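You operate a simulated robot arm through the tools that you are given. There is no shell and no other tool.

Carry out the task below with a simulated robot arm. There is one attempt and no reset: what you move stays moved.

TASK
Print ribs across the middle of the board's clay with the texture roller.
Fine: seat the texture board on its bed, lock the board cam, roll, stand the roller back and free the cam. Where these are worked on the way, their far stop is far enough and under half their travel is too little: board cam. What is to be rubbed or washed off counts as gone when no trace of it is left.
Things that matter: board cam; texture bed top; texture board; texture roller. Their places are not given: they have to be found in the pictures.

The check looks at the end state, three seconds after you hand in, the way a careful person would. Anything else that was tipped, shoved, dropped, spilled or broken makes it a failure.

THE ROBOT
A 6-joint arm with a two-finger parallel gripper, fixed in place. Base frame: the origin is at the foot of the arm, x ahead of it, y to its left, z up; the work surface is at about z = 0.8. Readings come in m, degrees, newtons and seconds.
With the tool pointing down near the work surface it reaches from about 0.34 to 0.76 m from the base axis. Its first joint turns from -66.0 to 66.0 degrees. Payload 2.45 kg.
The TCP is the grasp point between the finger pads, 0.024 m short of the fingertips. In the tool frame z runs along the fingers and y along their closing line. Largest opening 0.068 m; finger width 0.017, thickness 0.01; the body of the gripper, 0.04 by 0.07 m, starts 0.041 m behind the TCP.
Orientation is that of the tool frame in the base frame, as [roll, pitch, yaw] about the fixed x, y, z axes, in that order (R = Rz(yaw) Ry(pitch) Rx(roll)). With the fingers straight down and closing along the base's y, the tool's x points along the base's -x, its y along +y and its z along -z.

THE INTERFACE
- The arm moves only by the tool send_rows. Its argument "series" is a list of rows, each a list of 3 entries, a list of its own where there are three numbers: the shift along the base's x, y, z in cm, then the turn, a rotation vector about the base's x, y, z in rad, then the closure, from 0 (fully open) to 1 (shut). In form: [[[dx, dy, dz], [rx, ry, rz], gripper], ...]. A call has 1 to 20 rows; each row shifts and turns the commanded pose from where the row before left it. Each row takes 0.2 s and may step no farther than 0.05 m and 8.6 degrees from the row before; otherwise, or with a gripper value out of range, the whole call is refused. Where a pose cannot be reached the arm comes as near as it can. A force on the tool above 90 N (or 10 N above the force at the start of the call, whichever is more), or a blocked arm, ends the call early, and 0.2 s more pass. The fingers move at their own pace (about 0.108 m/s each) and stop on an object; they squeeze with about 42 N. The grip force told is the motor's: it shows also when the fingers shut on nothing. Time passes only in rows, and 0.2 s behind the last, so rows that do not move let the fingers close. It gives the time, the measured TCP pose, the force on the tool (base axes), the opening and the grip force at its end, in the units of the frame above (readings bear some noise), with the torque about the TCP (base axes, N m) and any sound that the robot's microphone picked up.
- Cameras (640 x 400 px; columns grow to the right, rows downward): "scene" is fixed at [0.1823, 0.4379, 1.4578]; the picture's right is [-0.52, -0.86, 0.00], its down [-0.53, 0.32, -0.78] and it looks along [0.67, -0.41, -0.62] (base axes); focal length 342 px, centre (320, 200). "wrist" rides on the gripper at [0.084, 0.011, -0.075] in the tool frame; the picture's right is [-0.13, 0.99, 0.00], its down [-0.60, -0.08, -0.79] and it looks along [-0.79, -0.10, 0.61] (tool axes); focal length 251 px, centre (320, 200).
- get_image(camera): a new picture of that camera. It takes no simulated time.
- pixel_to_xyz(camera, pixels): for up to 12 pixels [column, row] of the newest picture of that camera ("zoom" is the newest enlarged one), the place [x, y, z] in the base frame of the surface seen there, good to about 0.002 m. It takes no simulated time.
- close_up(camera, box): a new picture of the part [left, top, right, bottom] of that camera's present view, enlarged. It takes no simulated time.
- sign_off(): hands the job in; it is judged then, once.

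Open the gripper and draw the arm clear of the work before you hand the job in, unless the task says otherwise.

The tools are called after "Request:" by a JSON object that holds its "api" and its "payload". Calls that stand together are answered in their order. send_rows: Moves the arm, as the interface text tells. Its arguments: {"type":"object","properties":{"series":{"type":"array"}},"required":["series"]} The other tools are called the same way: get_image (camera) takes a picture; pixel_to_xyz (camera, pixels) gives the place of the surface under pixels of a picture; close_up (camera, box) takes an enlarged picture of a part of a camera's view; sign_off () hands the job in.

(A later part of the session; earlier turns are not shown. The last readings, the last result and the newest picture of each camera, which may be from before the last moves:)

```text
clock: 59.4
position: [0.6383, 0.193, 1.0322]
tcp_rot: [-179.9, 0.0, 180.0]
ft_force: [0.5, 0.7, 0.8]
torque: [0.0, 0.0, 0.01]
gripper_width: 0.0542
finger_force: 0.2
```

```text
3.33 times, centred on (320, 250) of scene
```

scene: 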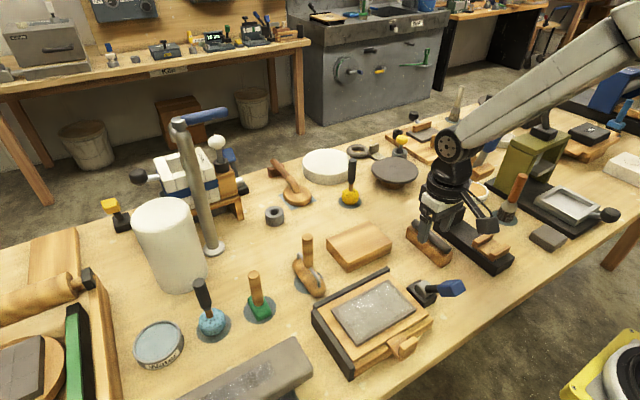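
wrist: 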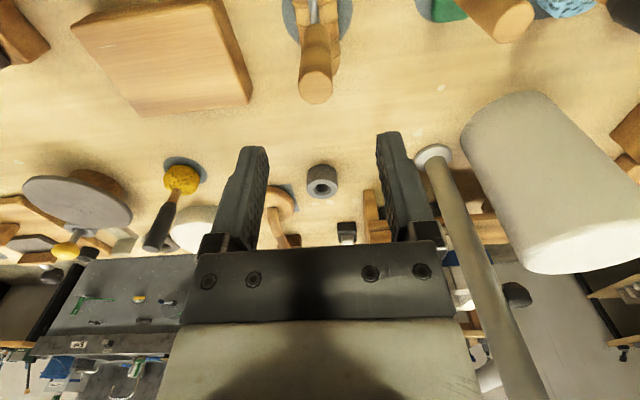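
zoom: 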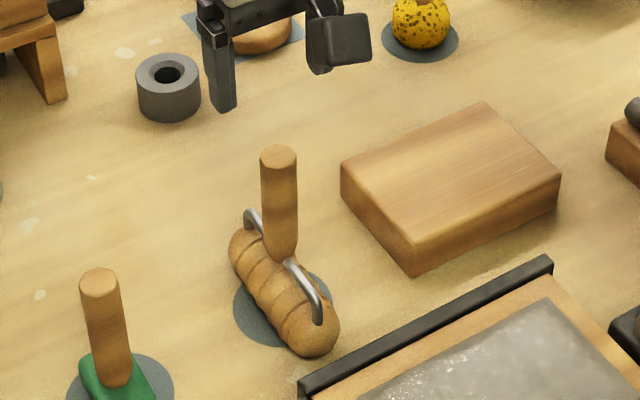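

Aligned above the handle (wrist view shows its top at (317,85)). I verify its location once more and descend to grip height.

Request:
{"api": "pixel_to_xyz", "payload": {"camera": "wrist", "pixels": [[317, 88], [303, 85], [330, 85], [315, 70]]}}

Request:
{"api": "send_rows", "payload": {"series": [[[0, 0, -2], [0, 0, 0], 0.2], [[0, 0, -2], [0, 0, 0], 0.2], [[0, 0, -2], [0, 0, 0], 0.2], [[0, 0, -1.5], [0, 0, 0], 0.2]]}}

Request:
{"api": "close_up", "payload": {"camera": "scene", "box": [260, 190, 380, 310]}}

Request:
{"api": "get_image", "payload": {"camera": "wrist"}}

```text
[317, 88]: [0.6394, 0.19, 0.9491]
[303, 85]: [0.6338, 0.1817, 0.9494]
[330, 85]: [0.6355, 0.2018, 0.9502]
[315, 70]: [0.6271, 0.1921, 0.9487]
```

```text
clock: 60.4
position: [0.6374, 0.1939, 0.9575]
tcp_rot: [-179.9, -0.1, -180.0]
ft_force: [-1.0, -0.4, -0.4]
torque: [-0.01, -0.01, -0.02]
gripper_width: 0.0543
finger_force: 0.0
```

```text
3.33 times, centred on (320, 250) of scene
```

zoom: 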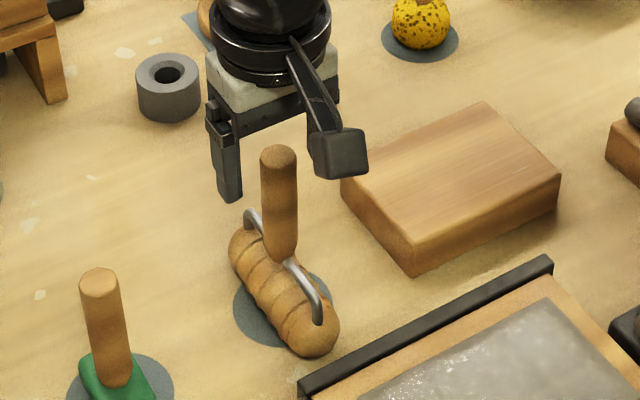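

```text
taken
```

wrist: 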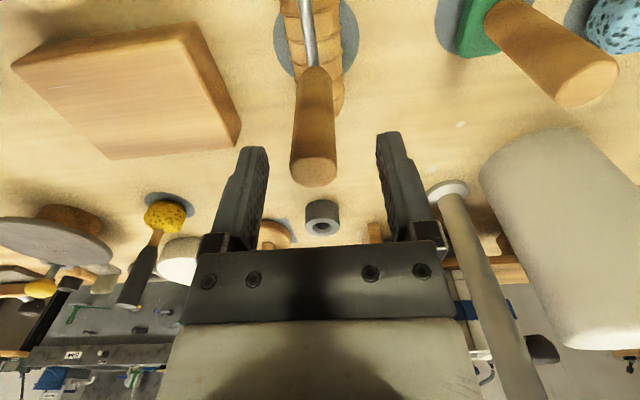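

The handle lies between the fingers. I lower to z≈0.916 and close.

Request:
{"api": "send_rows", "payload": {"series": [[[0, -0.1, -1.5], [0, 0, 0], 0.2], [[0, 0, -1.5], [0, 0, 0], 0.2], [[0, 0, -1.1], [0, 0, 0], 0.2], [[0, 0, 0], [0, 0, 0], 0.2]]}}

Request:
{"api": "close_up", "payload": {"camera": "wrist", "box": [200, 60, 440, 280]}}

Request:
{"api": "close_up", "payload": {"camera": "scene", "box": [260, 210, 360, 310]}}

```text
clock: 61.4
position: [0.6393, 0.1921, 0.9163]
tcp_rot: [180.0, 0.0, -180.0]
ft_force: [-0.3, -0.3, 0.4]
torque: [-0.03, 0.0, 0.01]
gripper_width: 0.0544
finger_force: 0.0
```

```text
1.82 times, centred on (320, 170) of wrist
```

zoom: 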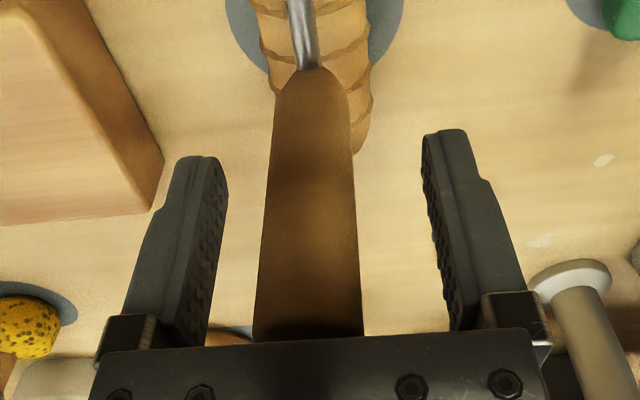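

```text
4.00 times, centred on (310, 260) of scene
```

zoom: 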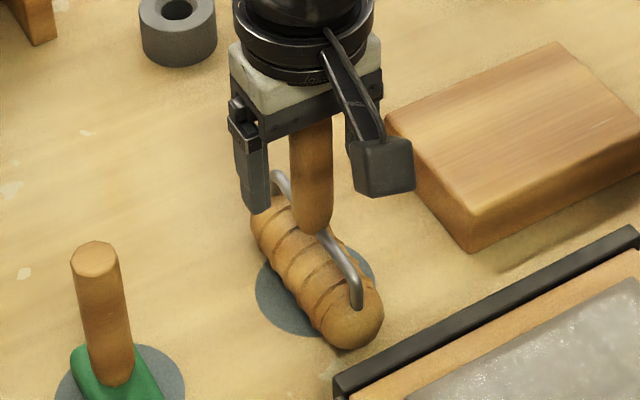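

Nearly centred, handle perhaps 1–2 mm toward −y. I nudge −0.1 cm and close gradually.

Request:
{"api": "send_rows", "payload": {"series": [[[0, -0.1, 0], [0, 0, 0], 0.4], [[0, 0, 0], [0, 0, 0], 0.55], [[0, 0, 0], [0, 0, 0], 0.65], [[0, 0, 0], [0, 0, 0], 0.8], [[0, 0, 0], [0, 0, 0], 1], [[0, 0, 0], [0, 0, 0], 1], [[0, 0, 0], [0, 0, 0], 1]]}}

Request:
{"api": "close_up", "payload": {"camera": "scene", "box": [260, 210, 360, 310]}}

```text
clock: 63.0
position: [0.6383, 0.1913, 0.917]
tcp_rot: [-180.0, 0.0, -179.9]
ft_force: [0.4, -0.3, -0.2]
torque: [-0.04, 0.07, 0.04]
gripper_width: 0.0236
finger_force: 39.9
```

```text
4.00 times, centred on (310, 260) of scene
```

zoom: 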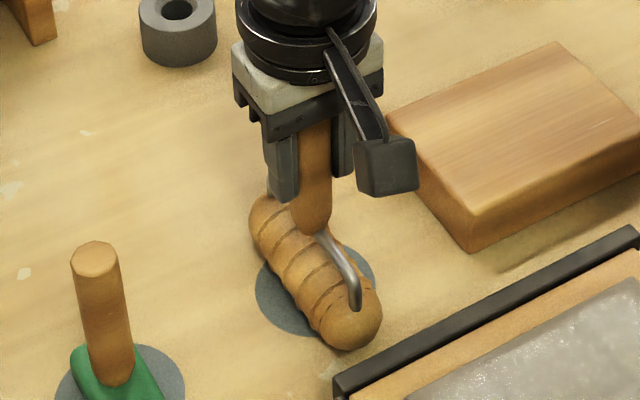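

Gripped at 40 N, TCP (0.638,0.191,0.917) – the return pose. I lift the roller slowly.

Request:
{"api": "send_rows", "payload": {"series": [[[0, 0, 0.1], [0, 0, 0], 1], [[0, 0, 0.2], [0, 0, 0], 1], [[0, 0, 0.3], [0, 0, 0], 1], [[0, 0, 0.4], [0, 0, 0], 1], [[0, 0, 0.5], [0, 0, 0], 1], [[0, 0, 0.6], [0, 0, 0], 1], [[0, 0, 0.7], [0, 0, 0], 1], [[0, 0, 0.8], [0, 0, 0], 1], [[0, 0, 0.8], [0, 0, 0], 1], [[0, 0, 0.8], [0, 0, 0], 1], [[0, 0, 0.8], [0, 0, 0], 1], [[0, 0, 0.8], [0, 0, 0], 1], [[0, 0, 0.8], [0, 0, 0], 1], [[0, 0, 0.8], [0, 0, 0], 1], [[0, 0, 0.8], [0, 0, 0], 1], [[0, 0, 0.6], [0, 0, 0], 1], [[0, 0, 0.2], [0, 0, 0], 1], [[0, 0, 0], [0, 0, 0], 1]]}}

Request:
{"api": "close_up", "payload": {"camera": "scene", "box": [260, 180, 380, 310]}}

Request:
{"api": "pixel_to_xyz", "payload": {"camera": "zoom", "pixels": [[250, 160], [280, 190], [310, 220], [330, 240], [300, 240], [265, 200]]}}

```text
clock: 66.8
position: [0.6391, 0.1896, 1.0169]
tcp_rot: [180.0, -0.1, -180.0]
ft_force: [0.2, -0.4, -1.9]
torque: [-0.01, 0.05, -0.03]
gripper_width: 0.0236
finger_force: 39.6
```

```text
3.08 times, centred on (320, 245) of scene
```

zoom: 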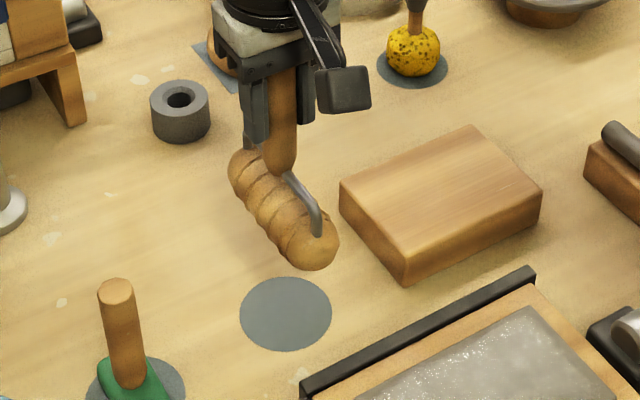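

```text
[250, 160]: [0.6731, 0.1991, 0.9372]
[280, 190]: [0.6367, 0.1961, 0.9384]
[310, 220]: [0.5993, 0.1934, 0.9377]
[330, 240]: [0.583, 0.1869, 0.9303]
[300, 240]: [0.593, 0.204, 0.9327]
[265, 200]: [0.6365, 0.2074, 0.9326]
```

The roller is held level; its round home mark is visible at zoom (286,313). I measure the mark for the return.

Request:
{"api": "pixel_to_xyz", "payload": {"camera": "zoom", "pixels": [[286, 313], [243, 313], [329, 313], [286, 280], [286, 348]]}}

Request:
{"api": "send_rows", "payload": {"series": [[[-0.5, -0.1, 0], [0, 0, 0], 1], [[-1, -0.1, 0], [0, 0, 0], 1], [[-1.5, -0.15, 0], [0, 0, 0], 1], [[-1.5, -0.15, 0], [0, 0, 0], 1], [[-1.5, -0.15, 0], [0, 0, 0], 1], [[-1.5, -0.15, 0], [0, 0, 0], 1], [[-1.5, -0.15, 0], [0, 0, 0], 1], [[-1.5, -0.15, 0], [0, 0, 0], 1], [[-1.5, -0.15, 0], [0, 0, 0], 1], [[-1.5, -0.15, 0], [0, 0, 0], 1], [[-1.3, -0.15, 0], [0, 0, 0], 1], [[-1, 0, 0], [0, 0, 0], 1], [[-0.5, 0, 0], [0, 0, 0], 1], [[0, 0, 0], [0, 0, 0], 1]]}}

Request:
{"api": "close_up", "payload": {"camera": "scene", "box": [300, 210, 460, 380]}}

```text
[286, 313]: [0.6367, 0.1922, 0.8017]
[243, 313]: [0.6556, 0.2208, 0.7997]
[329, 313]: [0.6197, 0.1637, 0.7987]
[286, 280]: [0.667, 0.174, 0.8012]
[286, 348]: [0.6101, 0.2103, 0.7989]
```

```text
clock: 69.8
position: [0.4755, 0.1755, 1.0167]
tcp_rot: [-179.9, 0.0, 180.0]
ft_force: [0.1, 0.2, -3.3]
torque: [-0.01, 0.01, 0.01]
gripper_width: 0.0234
finger_force: 39.6
```

```text
2.35 times, centred on (380, 295) of scene
```

zoom: 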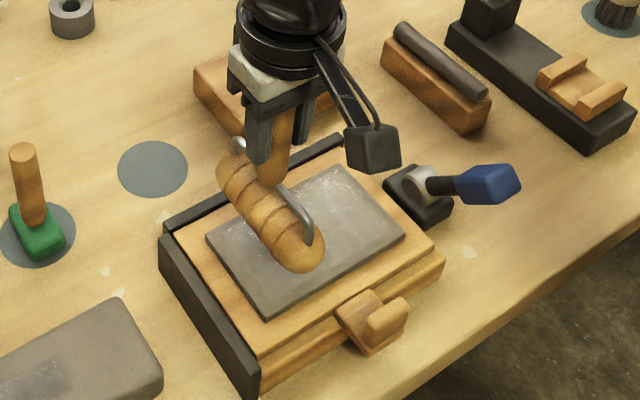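

The roller is above the clay with its barrel along x. I shift 1 cm to +y and descend toward contact (expected TCP z≈0.975).

Request:
{"api": "send_rows", "payload": {"series": [[[0, 0.5, -0.3], [0, 0, 0], 1], [[0, 0.5, -0.6], [0, 0, 0], 1], [[0, 0, -0.8], [0, 0, 0], 1], [[0, 0, -0.8], [0, 0, 0], 1], [[0, 0, -0.6], [0, 0, 0], 1], [[0, 0, -0.4], [0, 0, 0], 1], [[0, 0, -0.2], [0, 0, 0], 1], [[0, 0, 0], [0, 0, 0], 1]]}}

Request:
{"api": "send_rows", "payload": {"series": [[[0, 0, -0.1], [0, 0, 0], 1], [[0, 0, -0.1], [0, 0, 0], 1], [[0, 0, 0], [0, 0, 0], 1]]}}

```text
clock: 71.6
position: [0.4757, 0.1849, 0.9788]
tcp_rot: [-179.9, 0.1, 180.0]
ft_force: [0.5, -0.2, -2.0]
torque: [-0.04, 0.02, 0.02]
gripper_width: 0.0236
finger_force: 39.8
```

```text
clock: 72.4
position: [0.475, 0.1845, 0.9768]
tcp_rot: [-179.9, 0.0, -180.0]
ft_force: [-0.3, 1.4, -3.2]
torque: [0.02, 0.02, 0.03]
gripper_width: 0.0235
finger_force: 39.8
```

No contact yet at 0.977; I continue down in 1 mm steps.

Request:
{"api": "send_rows", "payload": {"series": [[[0, 0, -0.1], [0, 0, 0], 1], [[0, 0, -0.05], [0, 0, 0], 1], [[0, 0, 0], [0, 0, 0], 1]]}}

Request:
{"api": "send_rows", "payload": {"series": [[[0, 0, -0.05], [0, 0, 0], 1], [[0, 0, 0], [0, 0, 0], 1]]}}

```text
clock: 73.2
position: [0.4758, 0.1854, 0.9778]
tcp_rot: [180.0, 0.1, 179.9]
ft_force: [0.5, 0.6, -1.6]
torque: [-0.02, 0.01, 0.01]
gripper_width: 0.0236
finger_force: 40.0
```

```text
clock: 73.8
position: [0.4746, 0.1847, 0.9754]
tcp_rot: [-179.9, 0.1, 179.9]
ft_force: [0.0, 0.7, -3.4]
torque: [0.03, 0.0, 0.0]
gripper_width: 0.0235
finger_force: 39.8
```

Still free (≈−3 N hang weight). I continue in 0.5 mm steps.

Request:
{"api": "send_rows", "payload": {"series": [[[0, 0, -0.05], [0, 0, 0], 1], [[0, 0, -0.05], [0, 0, 0], 1], [[0, 0, 0], [0, 0, 0], 1]]}}

Request:
{"api": "send_rows", "payload": {"series": [[[0, 0, -0.05], [0, 0, 0], 1], [[0, 0, 0], [0, 0, 0], 1]]}}

Request:
{"api": "close_up", "payload": {"camera": "scene", "box": [310, 250, 430, 360]}}

```text
clock: 74.6
position: [0.4753, 0.1846, 0.9749]
tcp_rot: [-180.0, -0.1, 180.0]
ft_force: [-0.2, 0.2, -2.4]
torque: [-0.04, -0.01, -0.02]
gripper_width: 0.0236
finger_force: 39.3
```

```text
clock: 75.2
position: [0.4739, 0.1858, 0.9743]
tcp_rot: [-180.0, 0.0, -179.9]
ft_force: [0.1, -0.4, -2.6]
torque: [0.0, 0.0, 0.0]
gripper_width: 0.0234
finger_force: 39.9
```

```text
3.64 times, centred on (370, 305) of scene
```

zoom: 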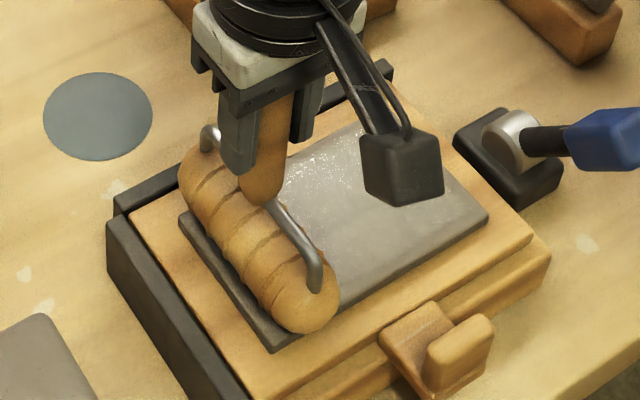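

The barrel is just above the clay. I keep lowering in small steps.

Request:
{"api": "send_rows", "payload": {"series": [[[0, 0, -0.05], [0, 0, 0], 1], [[0, 0, -0.05], [0, 0, 0], 1], [[0, 0, 0], [0, 0, 0], 1]]}}

Request:
{"api": "send_rows", "payload": {"series": [[[0, 0, -0.05], [0, 0, 0], 1], [[0, 0, 0], [0, 0, 0], 1]]}}

Request:
{"api": "send_rows", "payload": {"series": [[[0, 0, -0.05], [0, 0, 0], 1], [[0, 0, 0], [0, 0, 0], 1]]}}

```text
clock: 76.0
position: [0.4742, 0.1855, 0.9733]
tcp_rot: [-179.9, 0.0, -180.0]
ft_force: [-2.8, -1.7, 13.4]
torque: [-0.18, 0.65, 0.01]
gripper_width: 0.0234
finger_force: 39.9
```

```text
clock: 76.6
position: [0.4748, 0.1838, 0.9741]
tcp_rot: [180.0, 0.0, -179.9]
ft_force: [-7.5, -1.5, 26.5]
torque: [-0.17, 0.77, -0.06]
gripper_width: 0.0237
finger_force: 40.2
```

```text
clock: 77.2
position: [0.4749, 0.1856, 0.974]
tcp_rot: [179.9, 0.2, 180.0]
ft_force: [-8.1, -2.5, 33.4]
torque: [-0.28, 0.22, -0.02]
gripper_width: 0.0233
finger_force: 39.9
```

Contact: 33 N now. I back off ~1 mm to a moderate press and roll toward −y.

Request:
{"api": "send_rows", "payload": {"series": [[[0, 0, 0.08], [0, 0, 0], 1], [[0, -0.1, 0], [0, 0, 0], 1], [[0, -0.2, 0], [0, 0, 0], 1], [[0, -0.3, 0], [0, 0, 0], 1]]}}

Request:
{"api": "close_up", "payload": {"camera": "scene", "box": [310, 250, 430, 360]}}

```text
clock: 78.2
position: [0.4764, 0.1802, 0.9736]
tcp_rot: [179.8, 0.2, -179.9]
ft_force: [-0.3, 10.7, 22.2]
torque: [0.76, -0.07, 0.05]
gripper_width: 0.0235
finger_force: 39.9
```

```text
3.64 times, centred on (370, 305) of scene
```

zoom: 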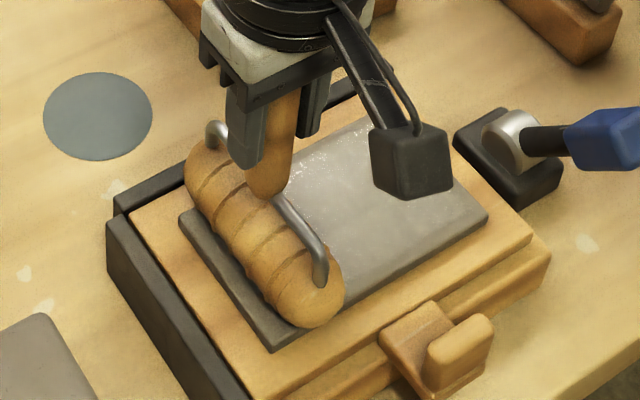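

There's 10.7 N of drag with 22 N press. I lighten the press slightly and continue a bit, then check that the board hasn't moved and a print appears.

Request:
{"api": "send_rows", "payload": {"series": [[[0, -0.1, 0.05], [0, 0, 0], 1], [[0, -0.3, 0], [0, 0, 0], 1], [[0, -0.4, 0], [0, 0, 0], 1], [[0, -0.4, 0], [0, 0, 0], 1]]}}

Request:
{"api": "close_up", "payload": {"camera": "scene", "box": [310, 250, 430, 360]}}

Request:
{"api": "close_up", "payload": {"camera": "scene", "box": [325, 280, 375, 330]}}

```text
clock: 79.2
position: [0.4744, 0.1672, 0.9726]
tcp_rot: [-180.0, 0.1, -180.0]
ft_force: [0.5, 7.9, 15.6]
torque: [0.56, -0.31, 0.12]
gripper_width: 0.0236
finger_force: 39.8
```

```text
3.64 times, centred on (370, 305) of scene
```

zoom: 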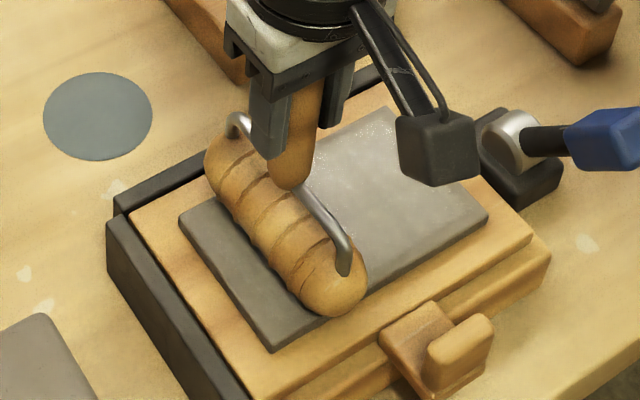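

```text
8.00 times, centred on (350, 305) of scene
```

zoom: 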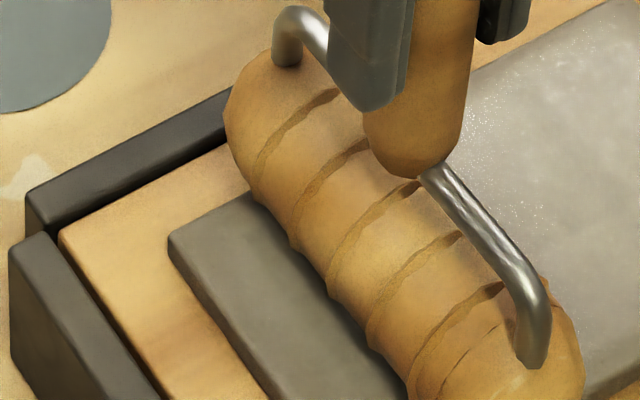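

The board hasn't moved; no print visible yet in the strip left of the roller. I continue across the middle to y≈0.09, watching the forces.

Request:
{"api": "send_rows", "payload": {"series": [[[0, -0.4, 0], [0, 0, 0], 1], [[0, -0.4, 0], [0, 0, 0], 1], [[0, -0.4, 0], [0, 0, 0], 1], [[0, -0.4, 0], [0, 0, 0], 1], [[0, -0.4, 0], [0, 0, 0], 1], [[0, -0.4, 0], [0, 0, 0], 1]]}}

Request:
{"api": "close_up", "payload": {"camera": "scene", "box": [310, 250, 430, 360]}}

```text
clock: 80.6
position: [0.4757, 0.1423, 0.9732]
tcp_rot: [180.0, -0.1, 180.0]
ft_force: [-0.9, 3.8, 5.8]
torque: [0.26, -0.34, 0.17]
gripper_width: 0.0237
finger_force: 40.0
```

```text
3.64 times, centred on (370, 305) of scene
```

zoom: 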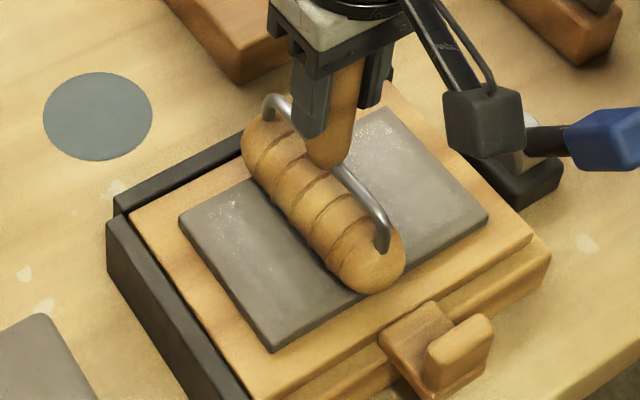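

Press fell to 6 N at y≈0.142. I press a touch more and continue across.

Request:
{"api": "send_rows", "payload": {"series": [[[0, -0.3, -0.05], [0, 0, 0], 1], [[0, -0.4, 0], [0, 0, 0], 1], [[0, -0.4, 0], [0, 0, 0], 1], [[0, -0.4, 0], [0, 0, 0], 1], [[0, -0.4, 0], [0, 0, 0], 1], [[0, -0.4, 0], [0, 0, 0], 1], [[0, -0.4, 0], [0, 0, 0], 1]]}}

Request:
{"api": "close_up", "payload": {"camera": "scene", "box": [310, 250, 430, 360]}}

```text
clock: 82.2
position: [0.4751, 0.1164, 0.9737]
tcp_rot: [179.9, 0.0, 180.0]
ft_force: [0.5, 6.9, 14.0]
torque: [0.51, 0.22, -0.1]
gripper_width: 0.0235
finger_force: 40.0
```

```text
3.64 times, centred on (370, 305) of scene
```

zoom: 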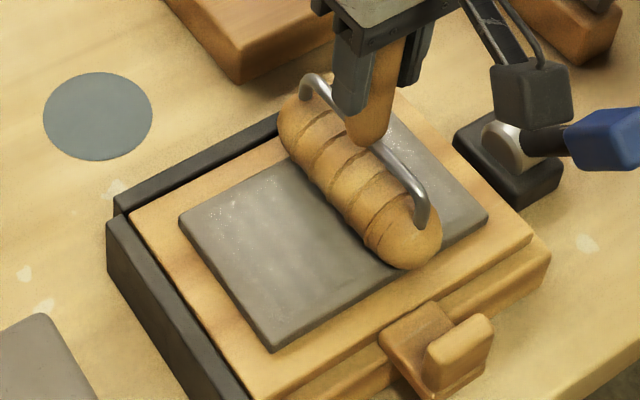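

Faint stripes seem to appear left of the barrel. I zoom in on the clay.

Request:
{"api": "close_up", "payload": {"camera": "scene", "box": [335, 285, 395, 345]}}

```text
6.67 times, centred on (365, 315) of scene
```

zoom: 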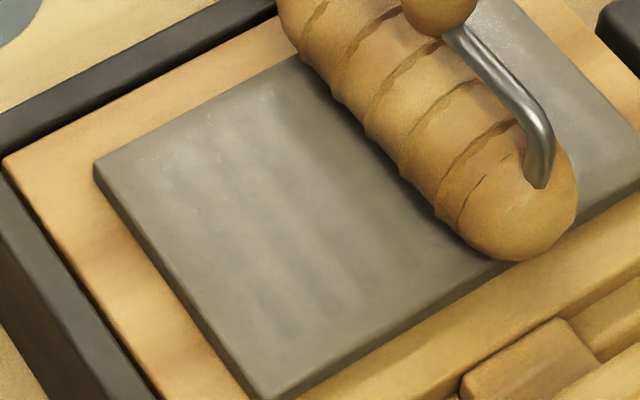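

Faint rib dents are forming where the roller has passed. I continue to y≈0.09.

Request:
{"api": "send_rows", "payload": {"series": [[[0, -0.4, 0], [0, 0, 0], 1], [[0, -0.4, 0], [0, 0, 0], 1], [[0, -0.4, 0], [0, 0, 0], 1], [[0, -0.4, 0], [0, 0, 0], 1], [[0, -0.4, 0], [0, 0, 0], 1], [[0, -0.4, 0], [0, 0, 0], 1], [[0, -0.3, 0], [0, 0, 0], 1], [[0, 0, 0], [0, 0, 0], 1]]}}

Request:
{"api": "close_up", "payload": {"camera": "scene", "box": [335, 265, 415, 345]}}

```text
clock: 84.0
position: [0.4743, 0.0895, 0.9731]
tcp_rot: [180.0, 0.0, -179.9]
ft_force: [0.6, 7.9, 15.5]
torque: [0.55, -0.12, 0.05]
gripper_width: 0.0237
finger_force: 39.8
```

```text
5.00 times, centred on (375, 305) of scene
```

zoom: 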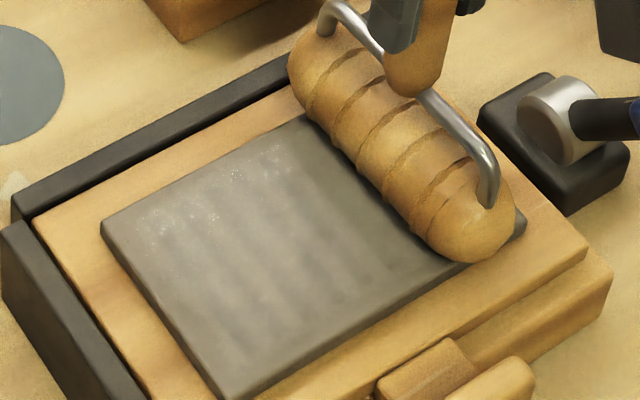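

A ribbed pattern is visible. I lift the roller 3 cm to inspect the whole clay.

Request:
{"api": "send_rows", "payload": {"series": [[[0, 0, 0.2], [0, 0, 0], 1], [[0, 0, 0.6], [0, 0, 0], 1], [[0, -0.5, 1], [0, 0, 0], 1], [[0, -1, 1.5], [0, 0, 0], 1], [[0, -1, 1.5], [0, 0, 0], 1], [[0, 0, 1], [0, 0, 0], 1], [[0, 0, 0], [0, 0, 0], 1]]}}

Request:
{"api": "close_up", "payload": {"camera": "scene", "box": [325, 265, 425, 355]}}

Request:
{"api": "get_image", "payload": {"camera": "wrist"}}

```text
clock: 85.6
position: [0.475, 0.0633, 1.0316]
tcp_rot: [180.0, 0.0, 179.9]
ft_force: [-0.1, -1.1, -2.4]
torque: [0.01, 0.01, 0.03]
gripper_width: 0.0235
finger_force: 39.5
```

```text
4.44 times, centred on (375, 310) of scene
```

zoom: 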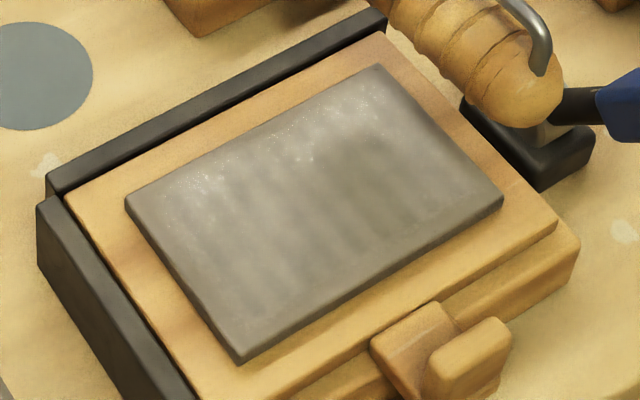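

```text
taken
```

wrist: 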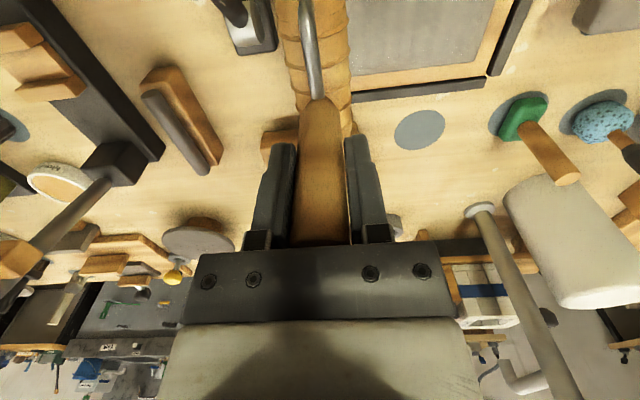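

Ribs cover the middle; I zoom closer to judge how distinct they are.

Request:
{"api": "close_up", "payload": {"camera": "scene", "box": [350, 280, 400, 335]}}

Request:
{"api": "close_up", "payload": {"camera": "wrist", "box": [340, 0, 520, 100]}}

```text
7.27 times, centred on (375, 308) of scene
```

zoom: 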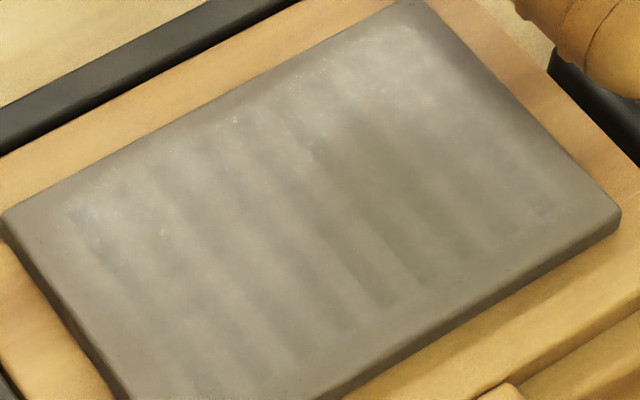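

```text
3.56 times, centred on (430, 50) of wrist
```

zoom: 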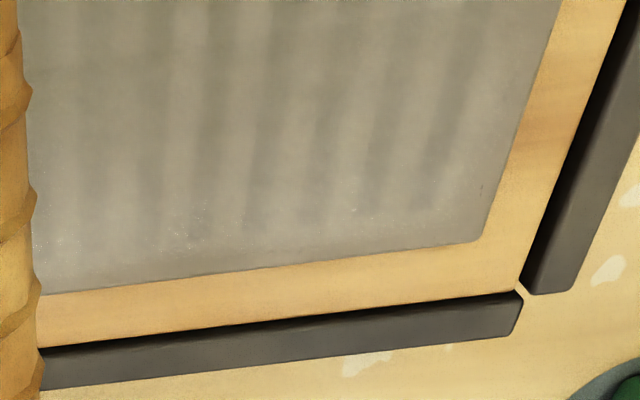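

Ribs running along x are printed across the middle but somewhat faint. I make a return pass from y≈0.09 back to 0.185 to deepen them.

Request:
{"api": "send_rows", "payload": {"series": [[[0, 1, -0.5], [0, 0, 0], 1], [[0, 1, -1], [0, 0, 0], 1], [[0, 0.5, -1], [0, 0, 0], 1], [[0, 0, -1], [0, 0, 0], 1], [[0, 0, -1], [0, 0, 0], 1], [[0, 0, -0.7], [0, 0, 0], 1], [[0, 0, -0.3], [0, 0, 0], 1], [[0, 0, -0.2], [0, 0, 0], 1], [[0, 0, -0.1], [0, 0, 0], 1], [[0, 0, 0], [0, 0, 0], 1]]}}

```text
clock: 87.8
position: [0.4759, 0.0902, 0.9737]
tcp_rot: [-180.0, -0.1, 180.0]
ft_force: [-3.8, -0.8, 10.4]
torque: [-0.12, 0.16, 0.01]
gripper_width: 0.0236
finger_force: 39.8
```

Contact with 10 N at y≈0.09. I press 0.3 mm more and roll back toward +y.

Request:
{"api": "send_rows", "payload": {"series": [[[0, 0.1, -0.03], [0, 0, 0], 1], [[0, 0.3, 0], [0, 0, 0], 1], [[0, 0.4, 0], [0, 0, 0], 1], [[0, 0.4, 0], [0, 0, 0], 1], [[0, 0.4, 0], [0, 0, 0], 1], [[0, 0.4, 0], [0, 0, 0], 1], [[0, 0.4, 0], [0, 0, 0], 1], [[0, 0.4, 0], [0, 0, 0], 1], [[0, 0.4, 0], [0, 0, 0], 1], [[0, 0.4, 0], [0, 0, 0], 1], [[0, 0.4, 0], [0, 0, 0], 1]]}}

Request:
{"api": "send_rows", "payload": {"series": [[[0, 0.4, -0.02], [0, 0, 0], 1], [[0, 0.4, 0], [0, 0, 0], 1], [[0, 0.4, 0], [0, 0, 0], 1], [[0, 0.4, 0], [0, 0, 0], 1], [[0, 0.4, 0], [0, 0, 0], 1], [[0, 0.4, 0], [0, 0, 0], 1], [[0, 0.4, 0], [0, 0, 0], 1], [[0, 0.4, 0], [0, 0, 0], 1], [[0, 0.4, 0], [0, 0, 0], 1], [[0, 0.4, 0], [0, 0, 0], 1], [[0, 0.4, 0], [0, 0, 0], 1], [[0, 0.4, 0], [0, 0, 0], 1], [[0, 0.4, 0], [0, 0, 0], 1]]}}

Request:
{"api": "close_up", "payload": {"camera": "scene", "box": [325, 265, 425, 355]}}

```text
clock: 90.2
position: [0.4753, 0.1274, 0.973]
tcp_rot: [-180.0, 0.0, 180.0]
ft_force: [1.1, -12.4, 28.6]
torque: [-0.89, -0.28, -0.06]
gripper_width: 0.0235
finger_force: 39.9
```

```text
clock: 93.0
position: [0.4752, 0.1813, 0.9725]
tcp_rot: [-179.9, 0.0, 179.9]
ft_force: [0.5, -9.0, 19.3]
torque: [-0.58, -0.38, -0.12]
gripper_width: 0.0236
finger_force: 39.9
```

```text
4.44 times, centred on (375, 310) of scene
```

zoom: 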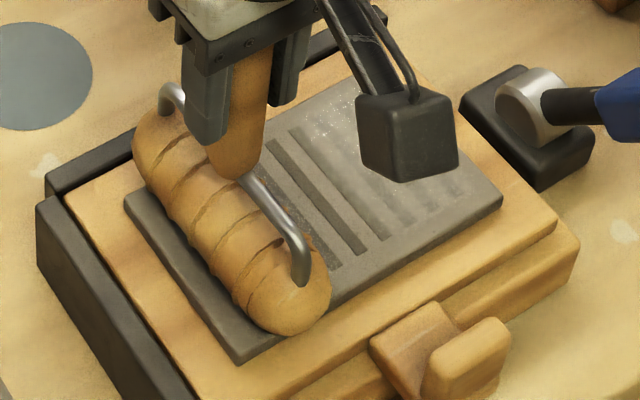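

The ribs are now strongly printed. I lift clear and inspect.

Request:
{"api": "send_rows", "payload": {"series": [[[0, 0, 0.2], [0, 0, 0], 1], [[0, 0, 0.6], [0, 0, 0], 1], [[0.5, 0.1, 1], [0, 0, 0], 1], [[1, 0.1, 1.2], [0, 0, 0], 1], [[1.5, 0.1, 1], [0, 0, 0], 1], [[1.5, 0.1, 0.5], [0, 0, 0], 1], [[1.5, 0.1, 0], [0, 0, 0], 1], [[1.5, 0.1, 0], [0, 0, 0], 1], [[1.5, 0.1, 0], [0, 0, 0], 1], [[1.5, 0.1, 0], [0, 0, 0], 1], [[1.5, 0.1, 0], [0, 0, 0], 1], [[1.5, 0.1, 0], [0, 0, 0], 1], [[1.5, 0.1, 0], [0, 0, 0], 1], [[0.8, 0, 0], [0, 0, 0], 1], [[0, 0, 0], [0, 0, 0], 1]]}}

Request:
{"api": "close_up", "payload": {"camera": "scene", "box": [325, 265, 425, 355]}}

Request:
{"api": "close_up", "payload": {"camera": "scene", "box": [250, 180, 390, 320]}}

```text
clock: 96.2
position: [0.6327, 0.1921, 1.0172]
tcp_rot: [179.9, 0.0, -179.9]
ft_force: [-0.2, -0.5, -2.2]
torque: [0.01, 0.02, -0.01]
gripper_width: 0.0235
finger_force: 39.3
```

```text
4.44 times, centred on (375, 310) of scene
```

zoom: 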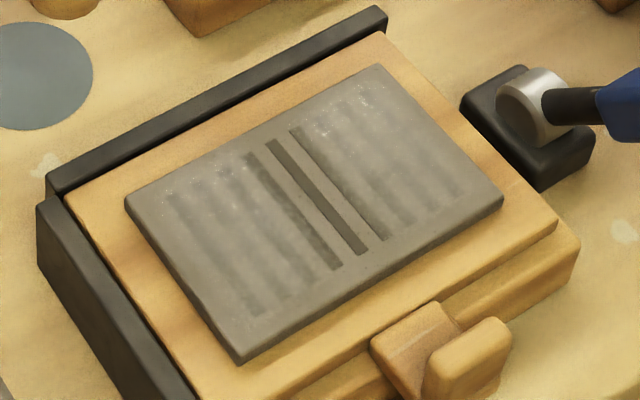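

```text
2.86 times, centred on (320, 250) of scene
```

zoom: 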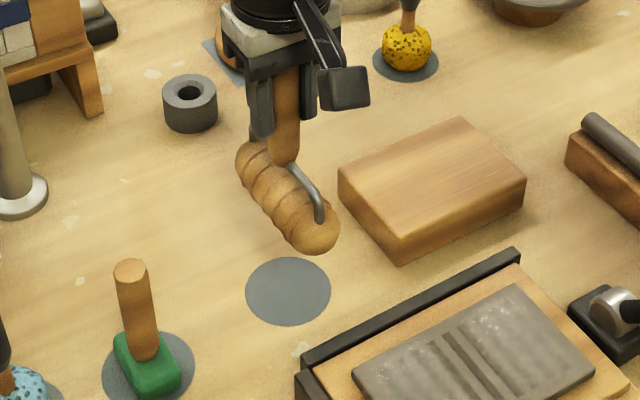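

The middle ribs are sharp now while the outer ones are only ghosted. I measure where the sharp band is and look closely.

Request:
{"api": "close_up", "payload": {"camera": "scene", "box": [345, 275, 405, 350]}}

Request:
{"api": "pixel_to_xyz", "payload": {"camera": "zoom", "pixels": [[180, 140], [260, 250], [215, 110], [330, 240], [255, 95], [370, 210], [120, 200], [300, 90], [400, 190], [350, 70], [450, 150], [140, 160]]}}

```text
5.33 times, centred on (375, 312) of scene
```

zoom: 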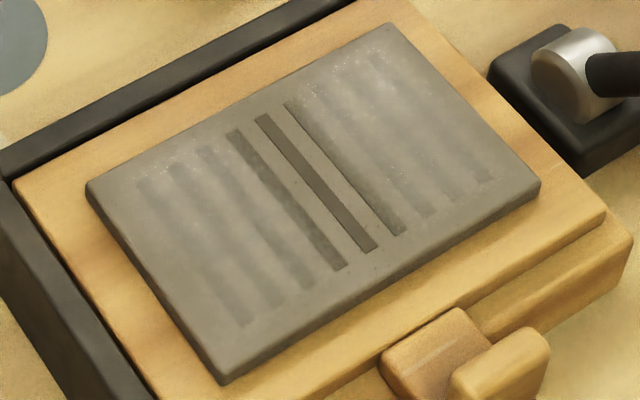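

```text
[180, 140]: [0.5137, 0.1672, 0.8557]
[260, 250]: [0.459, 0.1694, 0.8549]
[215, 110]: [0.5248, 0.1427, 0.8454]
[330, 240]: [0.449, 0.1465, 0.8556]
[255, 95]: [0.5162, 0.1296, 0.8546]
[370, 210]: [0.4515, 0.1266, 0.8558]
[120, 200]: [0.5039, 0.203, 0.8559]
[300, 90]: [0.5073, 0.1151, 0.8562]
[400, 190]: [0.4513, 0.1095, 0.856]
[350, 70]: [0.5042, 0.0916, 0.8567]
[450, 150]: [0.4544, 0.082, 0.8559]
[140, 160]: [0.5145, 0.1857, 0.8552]
```

The sharp band is only y≈0.124–0.150 (centre rib full, neighbours partial). I take the roller back for further passes with a firmer, even press.

Request:
{"api": "send_rows", "payload": {"series": [[[-0.5, 0, 0], [0, 0, 0], 1], [[-1, 0, 0], [0, 0, 0], 1], [[-1.5, 0, 0], [0, 0, 0], 1], [[-1.5, 0, 0], [0, 0, 0], 1], [[-1.5, 0, 0], [0, 0, 0], 1], [[-1.5, 0, 0], [0, 0, 0], 1], [[-1.5, 0, 0], [0, 0, 0], 1], [[-1.5, 0, 0], [0, 0, 0], 1], [[-1.5, 0, 0], [0, 0, 0], 1], [[-1.5, 0, 0], [0, 0, 0], 1], [[-1.3, 0, -0.5], [0, 0, 0], 1], [[-0.5, 0, -1], [0, 0, 0], 1], [[0, 0, -1], [0, 0, 0], 1], [[0, 0, -0.8], [0, 0, 0], 1], [[0, 0, -0.5], [0, 0, 0], 1], [[0, 0, -0.3], [0, 0, 0], 1], [[0, 0, -0.1], [0, 0, 0], 1], [[0, 0, 0], [0, 0, 0], 1]]}}

Request:
{"api": "send_rows", "payload": {"series": [[[0, 0, -0.1], [0, 0, 0], 1], [[0, 0, -0.1], [0, 0, 0], 1], [[0, 0, 0], [0, 0, 0], 1]]}}

```text
clock: 100.0
position: [0.4803, 0.1927, 0.9754]
tcp_rot: [-179.9, 0.0, -179.9]
ft_force: [0.0, -0.3, -3.4]
torque: [-0.01, 0.02, -0.02]
gripper_width: 0.0235
finger_force: 39.8
```

```text
clock: 100.8
position: [0.4797, 0.1927, 0.9738]
tcp_rot: [-180.0, 0.0, 180.0]
ft_force: [-0.5, 0.2, -3.0]
torque: [0.03, 0.02, 0.01]
gripper_width: 0.0238
finger_force: 39.9
```

Not touching yet at 0.974. I shift −0.5 cm in x and lower to a ~20 N press.

Request:
{"api": "send_rows", "payload": {"series": [[[-0.3, 0, 0], [0, 0, 0], 1], [[-0.2, 0, -0.05], [0, 0, 0], 1], [[0, 0, -0.05], [0, 0, 0], 1], [[0, 0, 0], [0, 0, 0], 1]]}}

Request:
{"api": "send_rows", "payload": {"series": [[[0, 0, -0.05], [0, 0, 0], 1], [[0, 0, 0], [0, 0, 0], 1]]}}

```text
clock: 101.8
position: [0.4747, 0.1931, 0.9732]
tcp_rot: [-180.0, 0.0, 180.0]
ft_force: [-1.4, 0.1, 8.5]
torque: [-0.13, 0.37, 0.01]
gripper_width: 0.0232
finger_force: 39.4
```

```text
clock: 102.4
position: [0.4747, 0.1928, 0.9727]
tcp_rot: [180.0, 0.0, -180.0]
ft_force: [-6.2, -2.0, 25.7]
torque: [-0.21, 0.82, -0.03]
gripper_width: 0.0234
finger_force: 40.0
```

Pressing at 26 N. I roll slowly toward −y in 4 mm rows.

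Request:
{"api": "send_rows", "payload": {"series": [[[0, -0.2, 0], [0, 0, 0], 1], [[0, -0.4, 0], [0, 0, 0], 1], [[0, -0.4, 0], [0, 0, 0], 1], [[0, -0.4, 0], [0, 0, 0], 1], [[0, -0.4, 0], [0, 0, 0], 1], [[0, -0.4, 0], [0, 0, 0], 1], [[0, -0.4, 0], [0, 0, 0], 1], [[0, -0.4, 0], [0, 0, 0], 1], [[0, -0.4, 0], [0, 0, 0], 1], [[0, -0.4, 0], [0, 0, 0], 1]]}}

Request:
{"api": "close_up", "payload": {"camera": "scene", "box": [325, 265, 425, 355]}}

```text
clock: 104.6
position: [0.475, 0.1549, 0.9717]
tcp_rot: [-180.0, 0.1, 180.0]
ft_force: [1.0, 10.3, 22.7]
torque: [0.61, -0.29, 0.08]
gripper_width: 0.0237
finger_force: 39.6
```

```text
4.44 times, centred on (375, 310) of scene
```

zoom: 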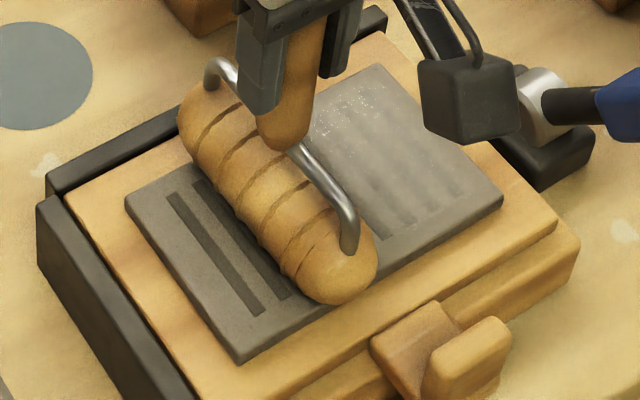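

At this press the ribs print sharply. I continue across at the same force.

Request:
{"api": "send_rows", "payload": {"series": [[[0, -0.4, -0.01], [0, 0, 0], 1], [[0, -0.4, 0], [0, 0, 0], 1], [[0, -0.4, 0], [0, 0, 0], 1], [[0, -0.4, 0], [0, 0, 0], 1], [[0, -0.4, 0], [0, 0, 0], 1], [[0, -0.4, 0], [0, 0, 0], 1], [[0, -0.4, 0], [0, 0, 0], 1], [[0, -0.4, 0], [0, 0, 0], 1]]}}

Request:
{"api": "send_rows", "payload": {"series": [[[0, -0.4, -0.01], [0, 0, 0], 1], [[0, -0.4, 0], [0, 0, 0], 1], [[0, -0.4, 0], [0, 0, 0], 1], [[0, -0.4, 0], [0, 0, 0], 1], [[0, -0.4, 0], [0, 0, 0], 1], [[0, -0.4, 0], [0, 0, 0], 1], [[0, -0.4, 0], [0, 0, 0], 1], [[0, -0.4, 0], [0, 0, 0], 1], [[0, -0.3, 0], [0, 0, 0], 1]]}}

Request:
{"api": "close_up", "payload": {"camera": "scene", "box": [325, 265, 425, 355]}}

```text
clock: 106.4
position: [0.4769, 0.1218, 0.9721]
tcp_rot: [180.0, 0.2, -180.0]
ft_force: [1.2, 8.9, 21.3]
torque: [0.62, -0.19, 0.03]
gripper_width: 0.0235
finger_force: 39.9
```

```text
clock: 108.4
position: [0.476, 0.0874, 0.9724]
tcp_rot: [180.0, 0.1, 179.9]
ft_force: [1.6, 11.5, 22.6]
torque: [0.8, -0.13, -0.02]
gripper_width: 0.0235
finger_force: 39.6
```

```text
4.44 times, centred on (375, 310) of scene
```

zoom: 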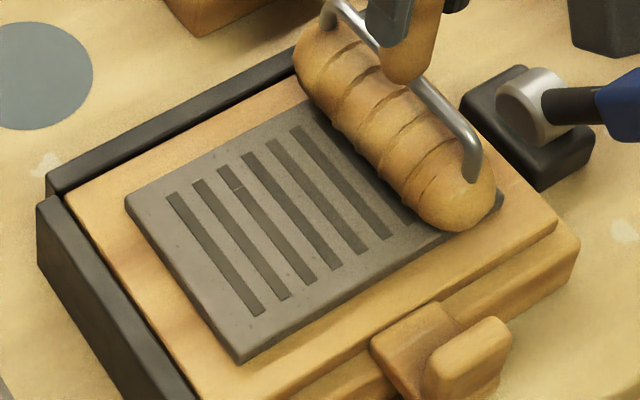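

Six ribs are crisp. I roll 1 cm further to finish the last ones, then lift.

Request:
{"api": "send_rows", "payload": {"series": [[[0, -0.3, -0.01], [0, 0, 0], 1], [[0, -0.3, 0], [0, 0, 0], 1], [[0, -0.3, 0], [0, 0, 0], 1], [[0, -0.3, 0], [0, 0, 0], 1], [[0, 0, 0], [0, 0, 0], 1]]}}

Request:
{"api": "send_rows", "payload": {"series": [[[0, 0, 0.2], [0, 0, 0], 1], [[0, 0, 0.6], [0, 0, 0], 1], [[0, 0, 1], [0, 0, 0], 1], [[0, 0.5, 1.5], [0, 0, 0], 1], [[0.5, 1, 1], [0, 0, 0], 1], [[1, 1.5, 0.5], [0, 0, 0], 1], [[1.5, 1.5, 0], [0, 0, 0], 1], [[1.5, 1.5, 0], [0, 0, 0], 1], [[1.5, 1.5, 0], [0, 0, 0], 1], [[1.5, 1, 0], [0, 0, 0], 1], [[1.5, 1, 0], [0, 0, 0], 1], [[1.5, 0.7, 0], [0, 0, 0], 1], [[1.5, 0.5, 0], [0, 0, 0], 1], [[1.5, 0.3, 0], [0, 0, 0], 1], [[1.5, 0.3, 0], [0, 0, 0], 1], [[0.7, 0, 0], [0, 0, 0], 1], [[0, 0, 0], [0, 0, 0], 1]]}}

Request:
{"api": "close_up", "payload": {"camera": "scene", "box": [325, 265, 425, 355]}}

Request:
{"api": "close_up", "payload": {"camera": "scene", "box": [250, 180, 390, 320]}}

Request:
{"api": "pixel_to_xyz", "payload": {"camera": "zoom", "pixels": [[285, 195], [265, 180], [305, 215], [320, 240], [247, 155], [270, 210]]}}

```text
clock: 109.6
position: [0.4757, 0.0757, 0.9735]
tcp_rot: [180.0, 0.2, -180.0]
ft_force: [1.6, 10.9, 24.2]
torque: [0.8, -0.31, 0.11]
gripper_width: 0.0236
finger_force: 39.8
```

```text
clock: 113.2
position: [0.6323, 0.1882, 1.0196]
tcp_rot: [-180.0, 0.1, -180.0]
ft_force: [0.1, 0.4, -3.0]
torque: [-0.03, 0.01, 0.0]
gripper_width: 0.0236
finger_force: 40.3
```

```text
4.44 times, centred on (375, 310) of scene
```

zoom: 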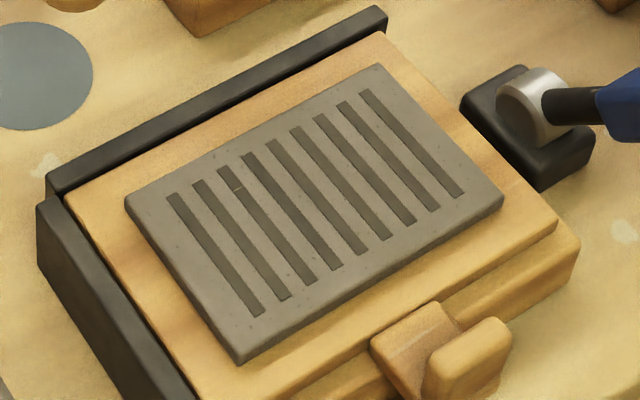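

```text
2.86 times, centred on (320, 250) of scene
```

zoom: 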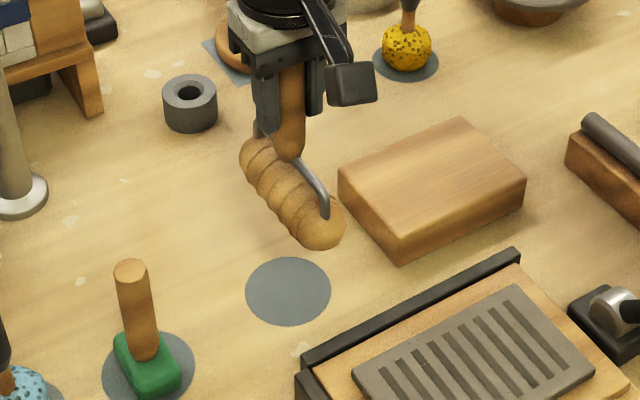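

```text
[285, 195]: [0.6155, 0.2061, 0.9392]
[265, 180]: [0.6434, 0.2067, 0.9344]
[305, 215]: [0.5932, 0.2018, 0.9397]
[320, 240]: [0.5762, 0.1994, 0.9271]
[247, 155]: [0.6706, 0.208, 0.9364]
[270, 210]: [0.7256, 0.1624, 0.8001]
```

All eight ribs are crisp and the board is in place. I align the roller over its mark (+0.55, +0.3 cm) and lower it toward z≈0.92.

Request:
{"api": "send_rows", "payload": {"series": [[[0.3, 0.2, 0], [0, 0, 0], 1], [[0.25, 0.1, 0], [0, 0, 0], 1], [[0, 0, -0.5], [0, 0, 0], 1], [[0, 0, -1], [0, 0, 0], 1], [[0, 0, -1], [0, 0, 0], 1], [[0, 0, -1], [0, 0, 0], 1], [[0, 0, -1], [0, 0, 0], 1], [[0, 0, -1], [0, 0, 0], 1], [[0, 0, -1], [0, 0, 0], 1], [[0, 0, -1], [0, 0, 0], 1], [[0, 0, -0.8], [0, 0, 0], 1], [[0, 0, -0.6], [0, 0, 0], 1], [[0, 0, -0.4], [0, 0, 0], 1], [[0, 0, -0.3], [0, 0, 0], 1], [[0, 0, 0], [0, 0, 0], 1]]}}

Request:
{"api": "close_up", "payload": {"camera": "scene", "box": [260, 200, 360, 310]}}

```text
clock: 116.4
position: [0.6371, 0.1915, 0.9241]
tcp_rot: [-179.9, -0.1, -179.9]
ft_force: [-0.7, 1.3, -3.4]
torque: [0.0, 0.0, 0.01]
gripper_width: 0.0236
finger_force: 40.1
```

```text
3.64 times, centred on (310, 255) of scene
```

zoom: 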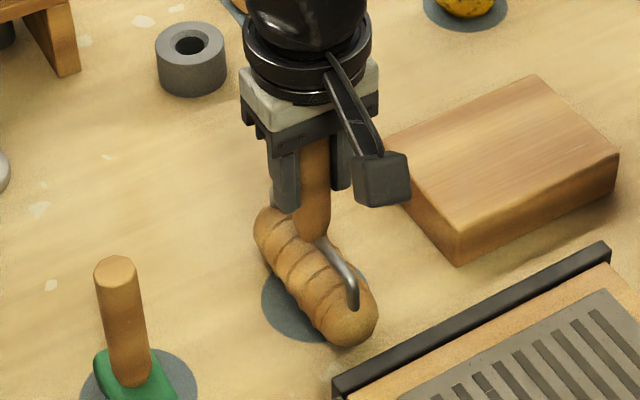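

The roller is ~7 mm above its mark and centred. I lower in small steps to contact.

Request:
{"api": "send_rows", "payload": {"series": [[[0, 0, -0.2], [0, 0, 0], 1], [[0, 0, -0.2], [0, 0, 0], 1], [[0, 0, -0.1], [0, 0, 0], 1], [[0, 0, -0.1], [0, 0, 0], 1], [[0, 0, 0], [0, 0, 0], 1]]}}

Request:
{"api": "send_rows", "payload": {"series": [[[0, 0, -0.05], [0, 0, 0], 1], [[0, 0, 0], [0, 0, 0], 1]]}}

Request:
{"api": "send_rows", "payload": {"series": [[[0, 0, -0.05], [0, 0, 0], 1], [[0, 0, 0], [0, 0, 0], 1]]}}

```text
clock: 117.6
position: [0.6368, 0.1917, 0.9184]
tcp_rot: [179.9, -0.1, 179.9]
ft_force: [0.1, 0.8, -2.4]
torque: [0.0, 0.02, 0.0]
gripper_width: 0.0233
finger_force: 40.0
```

```text
clock: 118.2
position: [0.6369, 0.1916, 0.9171]
tcp_rot: [179.9, 0.0, 180.0]
ft_force: [-0.5, 0.2, -1.8]
torque: [0.01, -0.02, 0.01]
gripper_width: 0.0239
finger_force: 40.0
```

```text
clock: 118.8
position: [0.6371, 0.1909, 0.9183]
tcp_rot: [180.0, 0.0, -180.0]
ft_force: [0.2, -0.2, -2.2]
torque: [-0.01, 0.01, 0.0]
gripper_width: 0.0236
finger_force: 39.6
```

Still slightly above contact. I keep stepping down 0.5 mm at a time.

Request:
{"api": "send_rows", "payload": {"series": [[[0, 0, -0.05], [0, 0, 0], 1], [[0, 0, 0], [0, 0, 0], 1]]}}

Request:
{"api": "send_rows", "payload": {"series": [[[0, 0, -0.05], [0, 0, 0], 1], [[0, 0, 0], [0, 0, 0], 1]]}}

Request:
{"api": "send_rows", "payload": {"series": [[[0, 0, -0.03], [0, 0, 0], 1], [[0, 0, 0], [0, 0, 0], 1]]}}

```text
clock: 119.4
position: [0.6375, 0.1918, 0.9154]
tcp_rot: [-180.0, 0.0, 180.0]
ft_force: [-0.6, -0.7, -0.8]
torque: [-0.03, -0.02, 0.0]
gripper_width: 0.0235
finger_force: 40.2
```

```text
clock: 120.0
position: [0.6387, 0.1904, 0.9151]
tcp_rot: [-180.0, 0.0, 179.9]
ft_force: [1.3, 0.4, -2.7]
torque: [0.0, 0.01, 0.0]
gripper_width: 0.0236
finger_force: 39.7
```

```text
clock: 120.6
position: [0.637, 0.1921, 0.9161]
tcp_rot: [180.0, 0.0, 180.0]
ft_force: [-0.8, -0.1, -3.0]
torque: [0.01, -0.01, -0.01]
gripper_width: 0.0235
finger_force: 39.6
```

No contact yet at ≈0.9157; continuing down.

Request:
{"api": "send_rows", "payload": {"series": [[[0, 0, -0.05], [0, 0, 0], 1], [[0, 0, 0], [0, 0, 0], 1]]}}

Request:
{"api": "send_rows", "payload": {"series": [[[0, 0, -0.05], [0, 0, 0], 1], [[0, 0, 0], [0, 0, 0], 1]]}}

Request:
{"api": "close_up", "payload": {"camera": "scene", "box": [280, 245, 340, 305]}}

```text
clock: 121.2
position: [0.6371, 0.1911, 0.915]
tcp_rot: [-180.0, 0.0, -180.0]
ft_force: [-1.4, -0.9, 1.8]
torque: [-0.04, 0.3, 0.02]
gripper_width: 0.0234
finger_force: 40.0
```

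```text
clock: 121.8
position: [0.6367, 0.1915, 0.9153]
tcp_rot: [179.9, -0.1, 180.0]
ft_force: [-2.6, -1.2, 9.7]
torque: [-0.13, 0.74, 0.04]
gripper_width: 0.0238
finger_force: 39.7
```

```text
6.67 times, centred on (310, 275) of scene
```

zoom: 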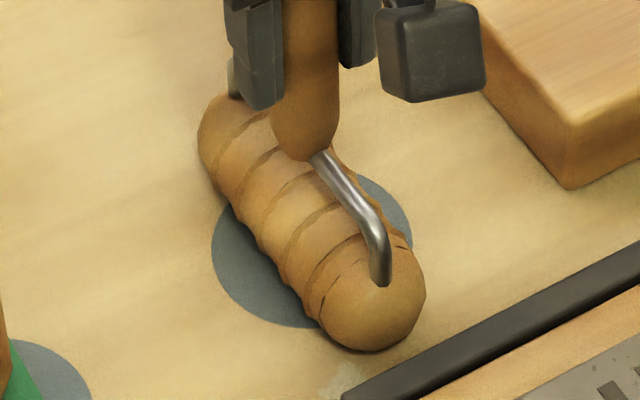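

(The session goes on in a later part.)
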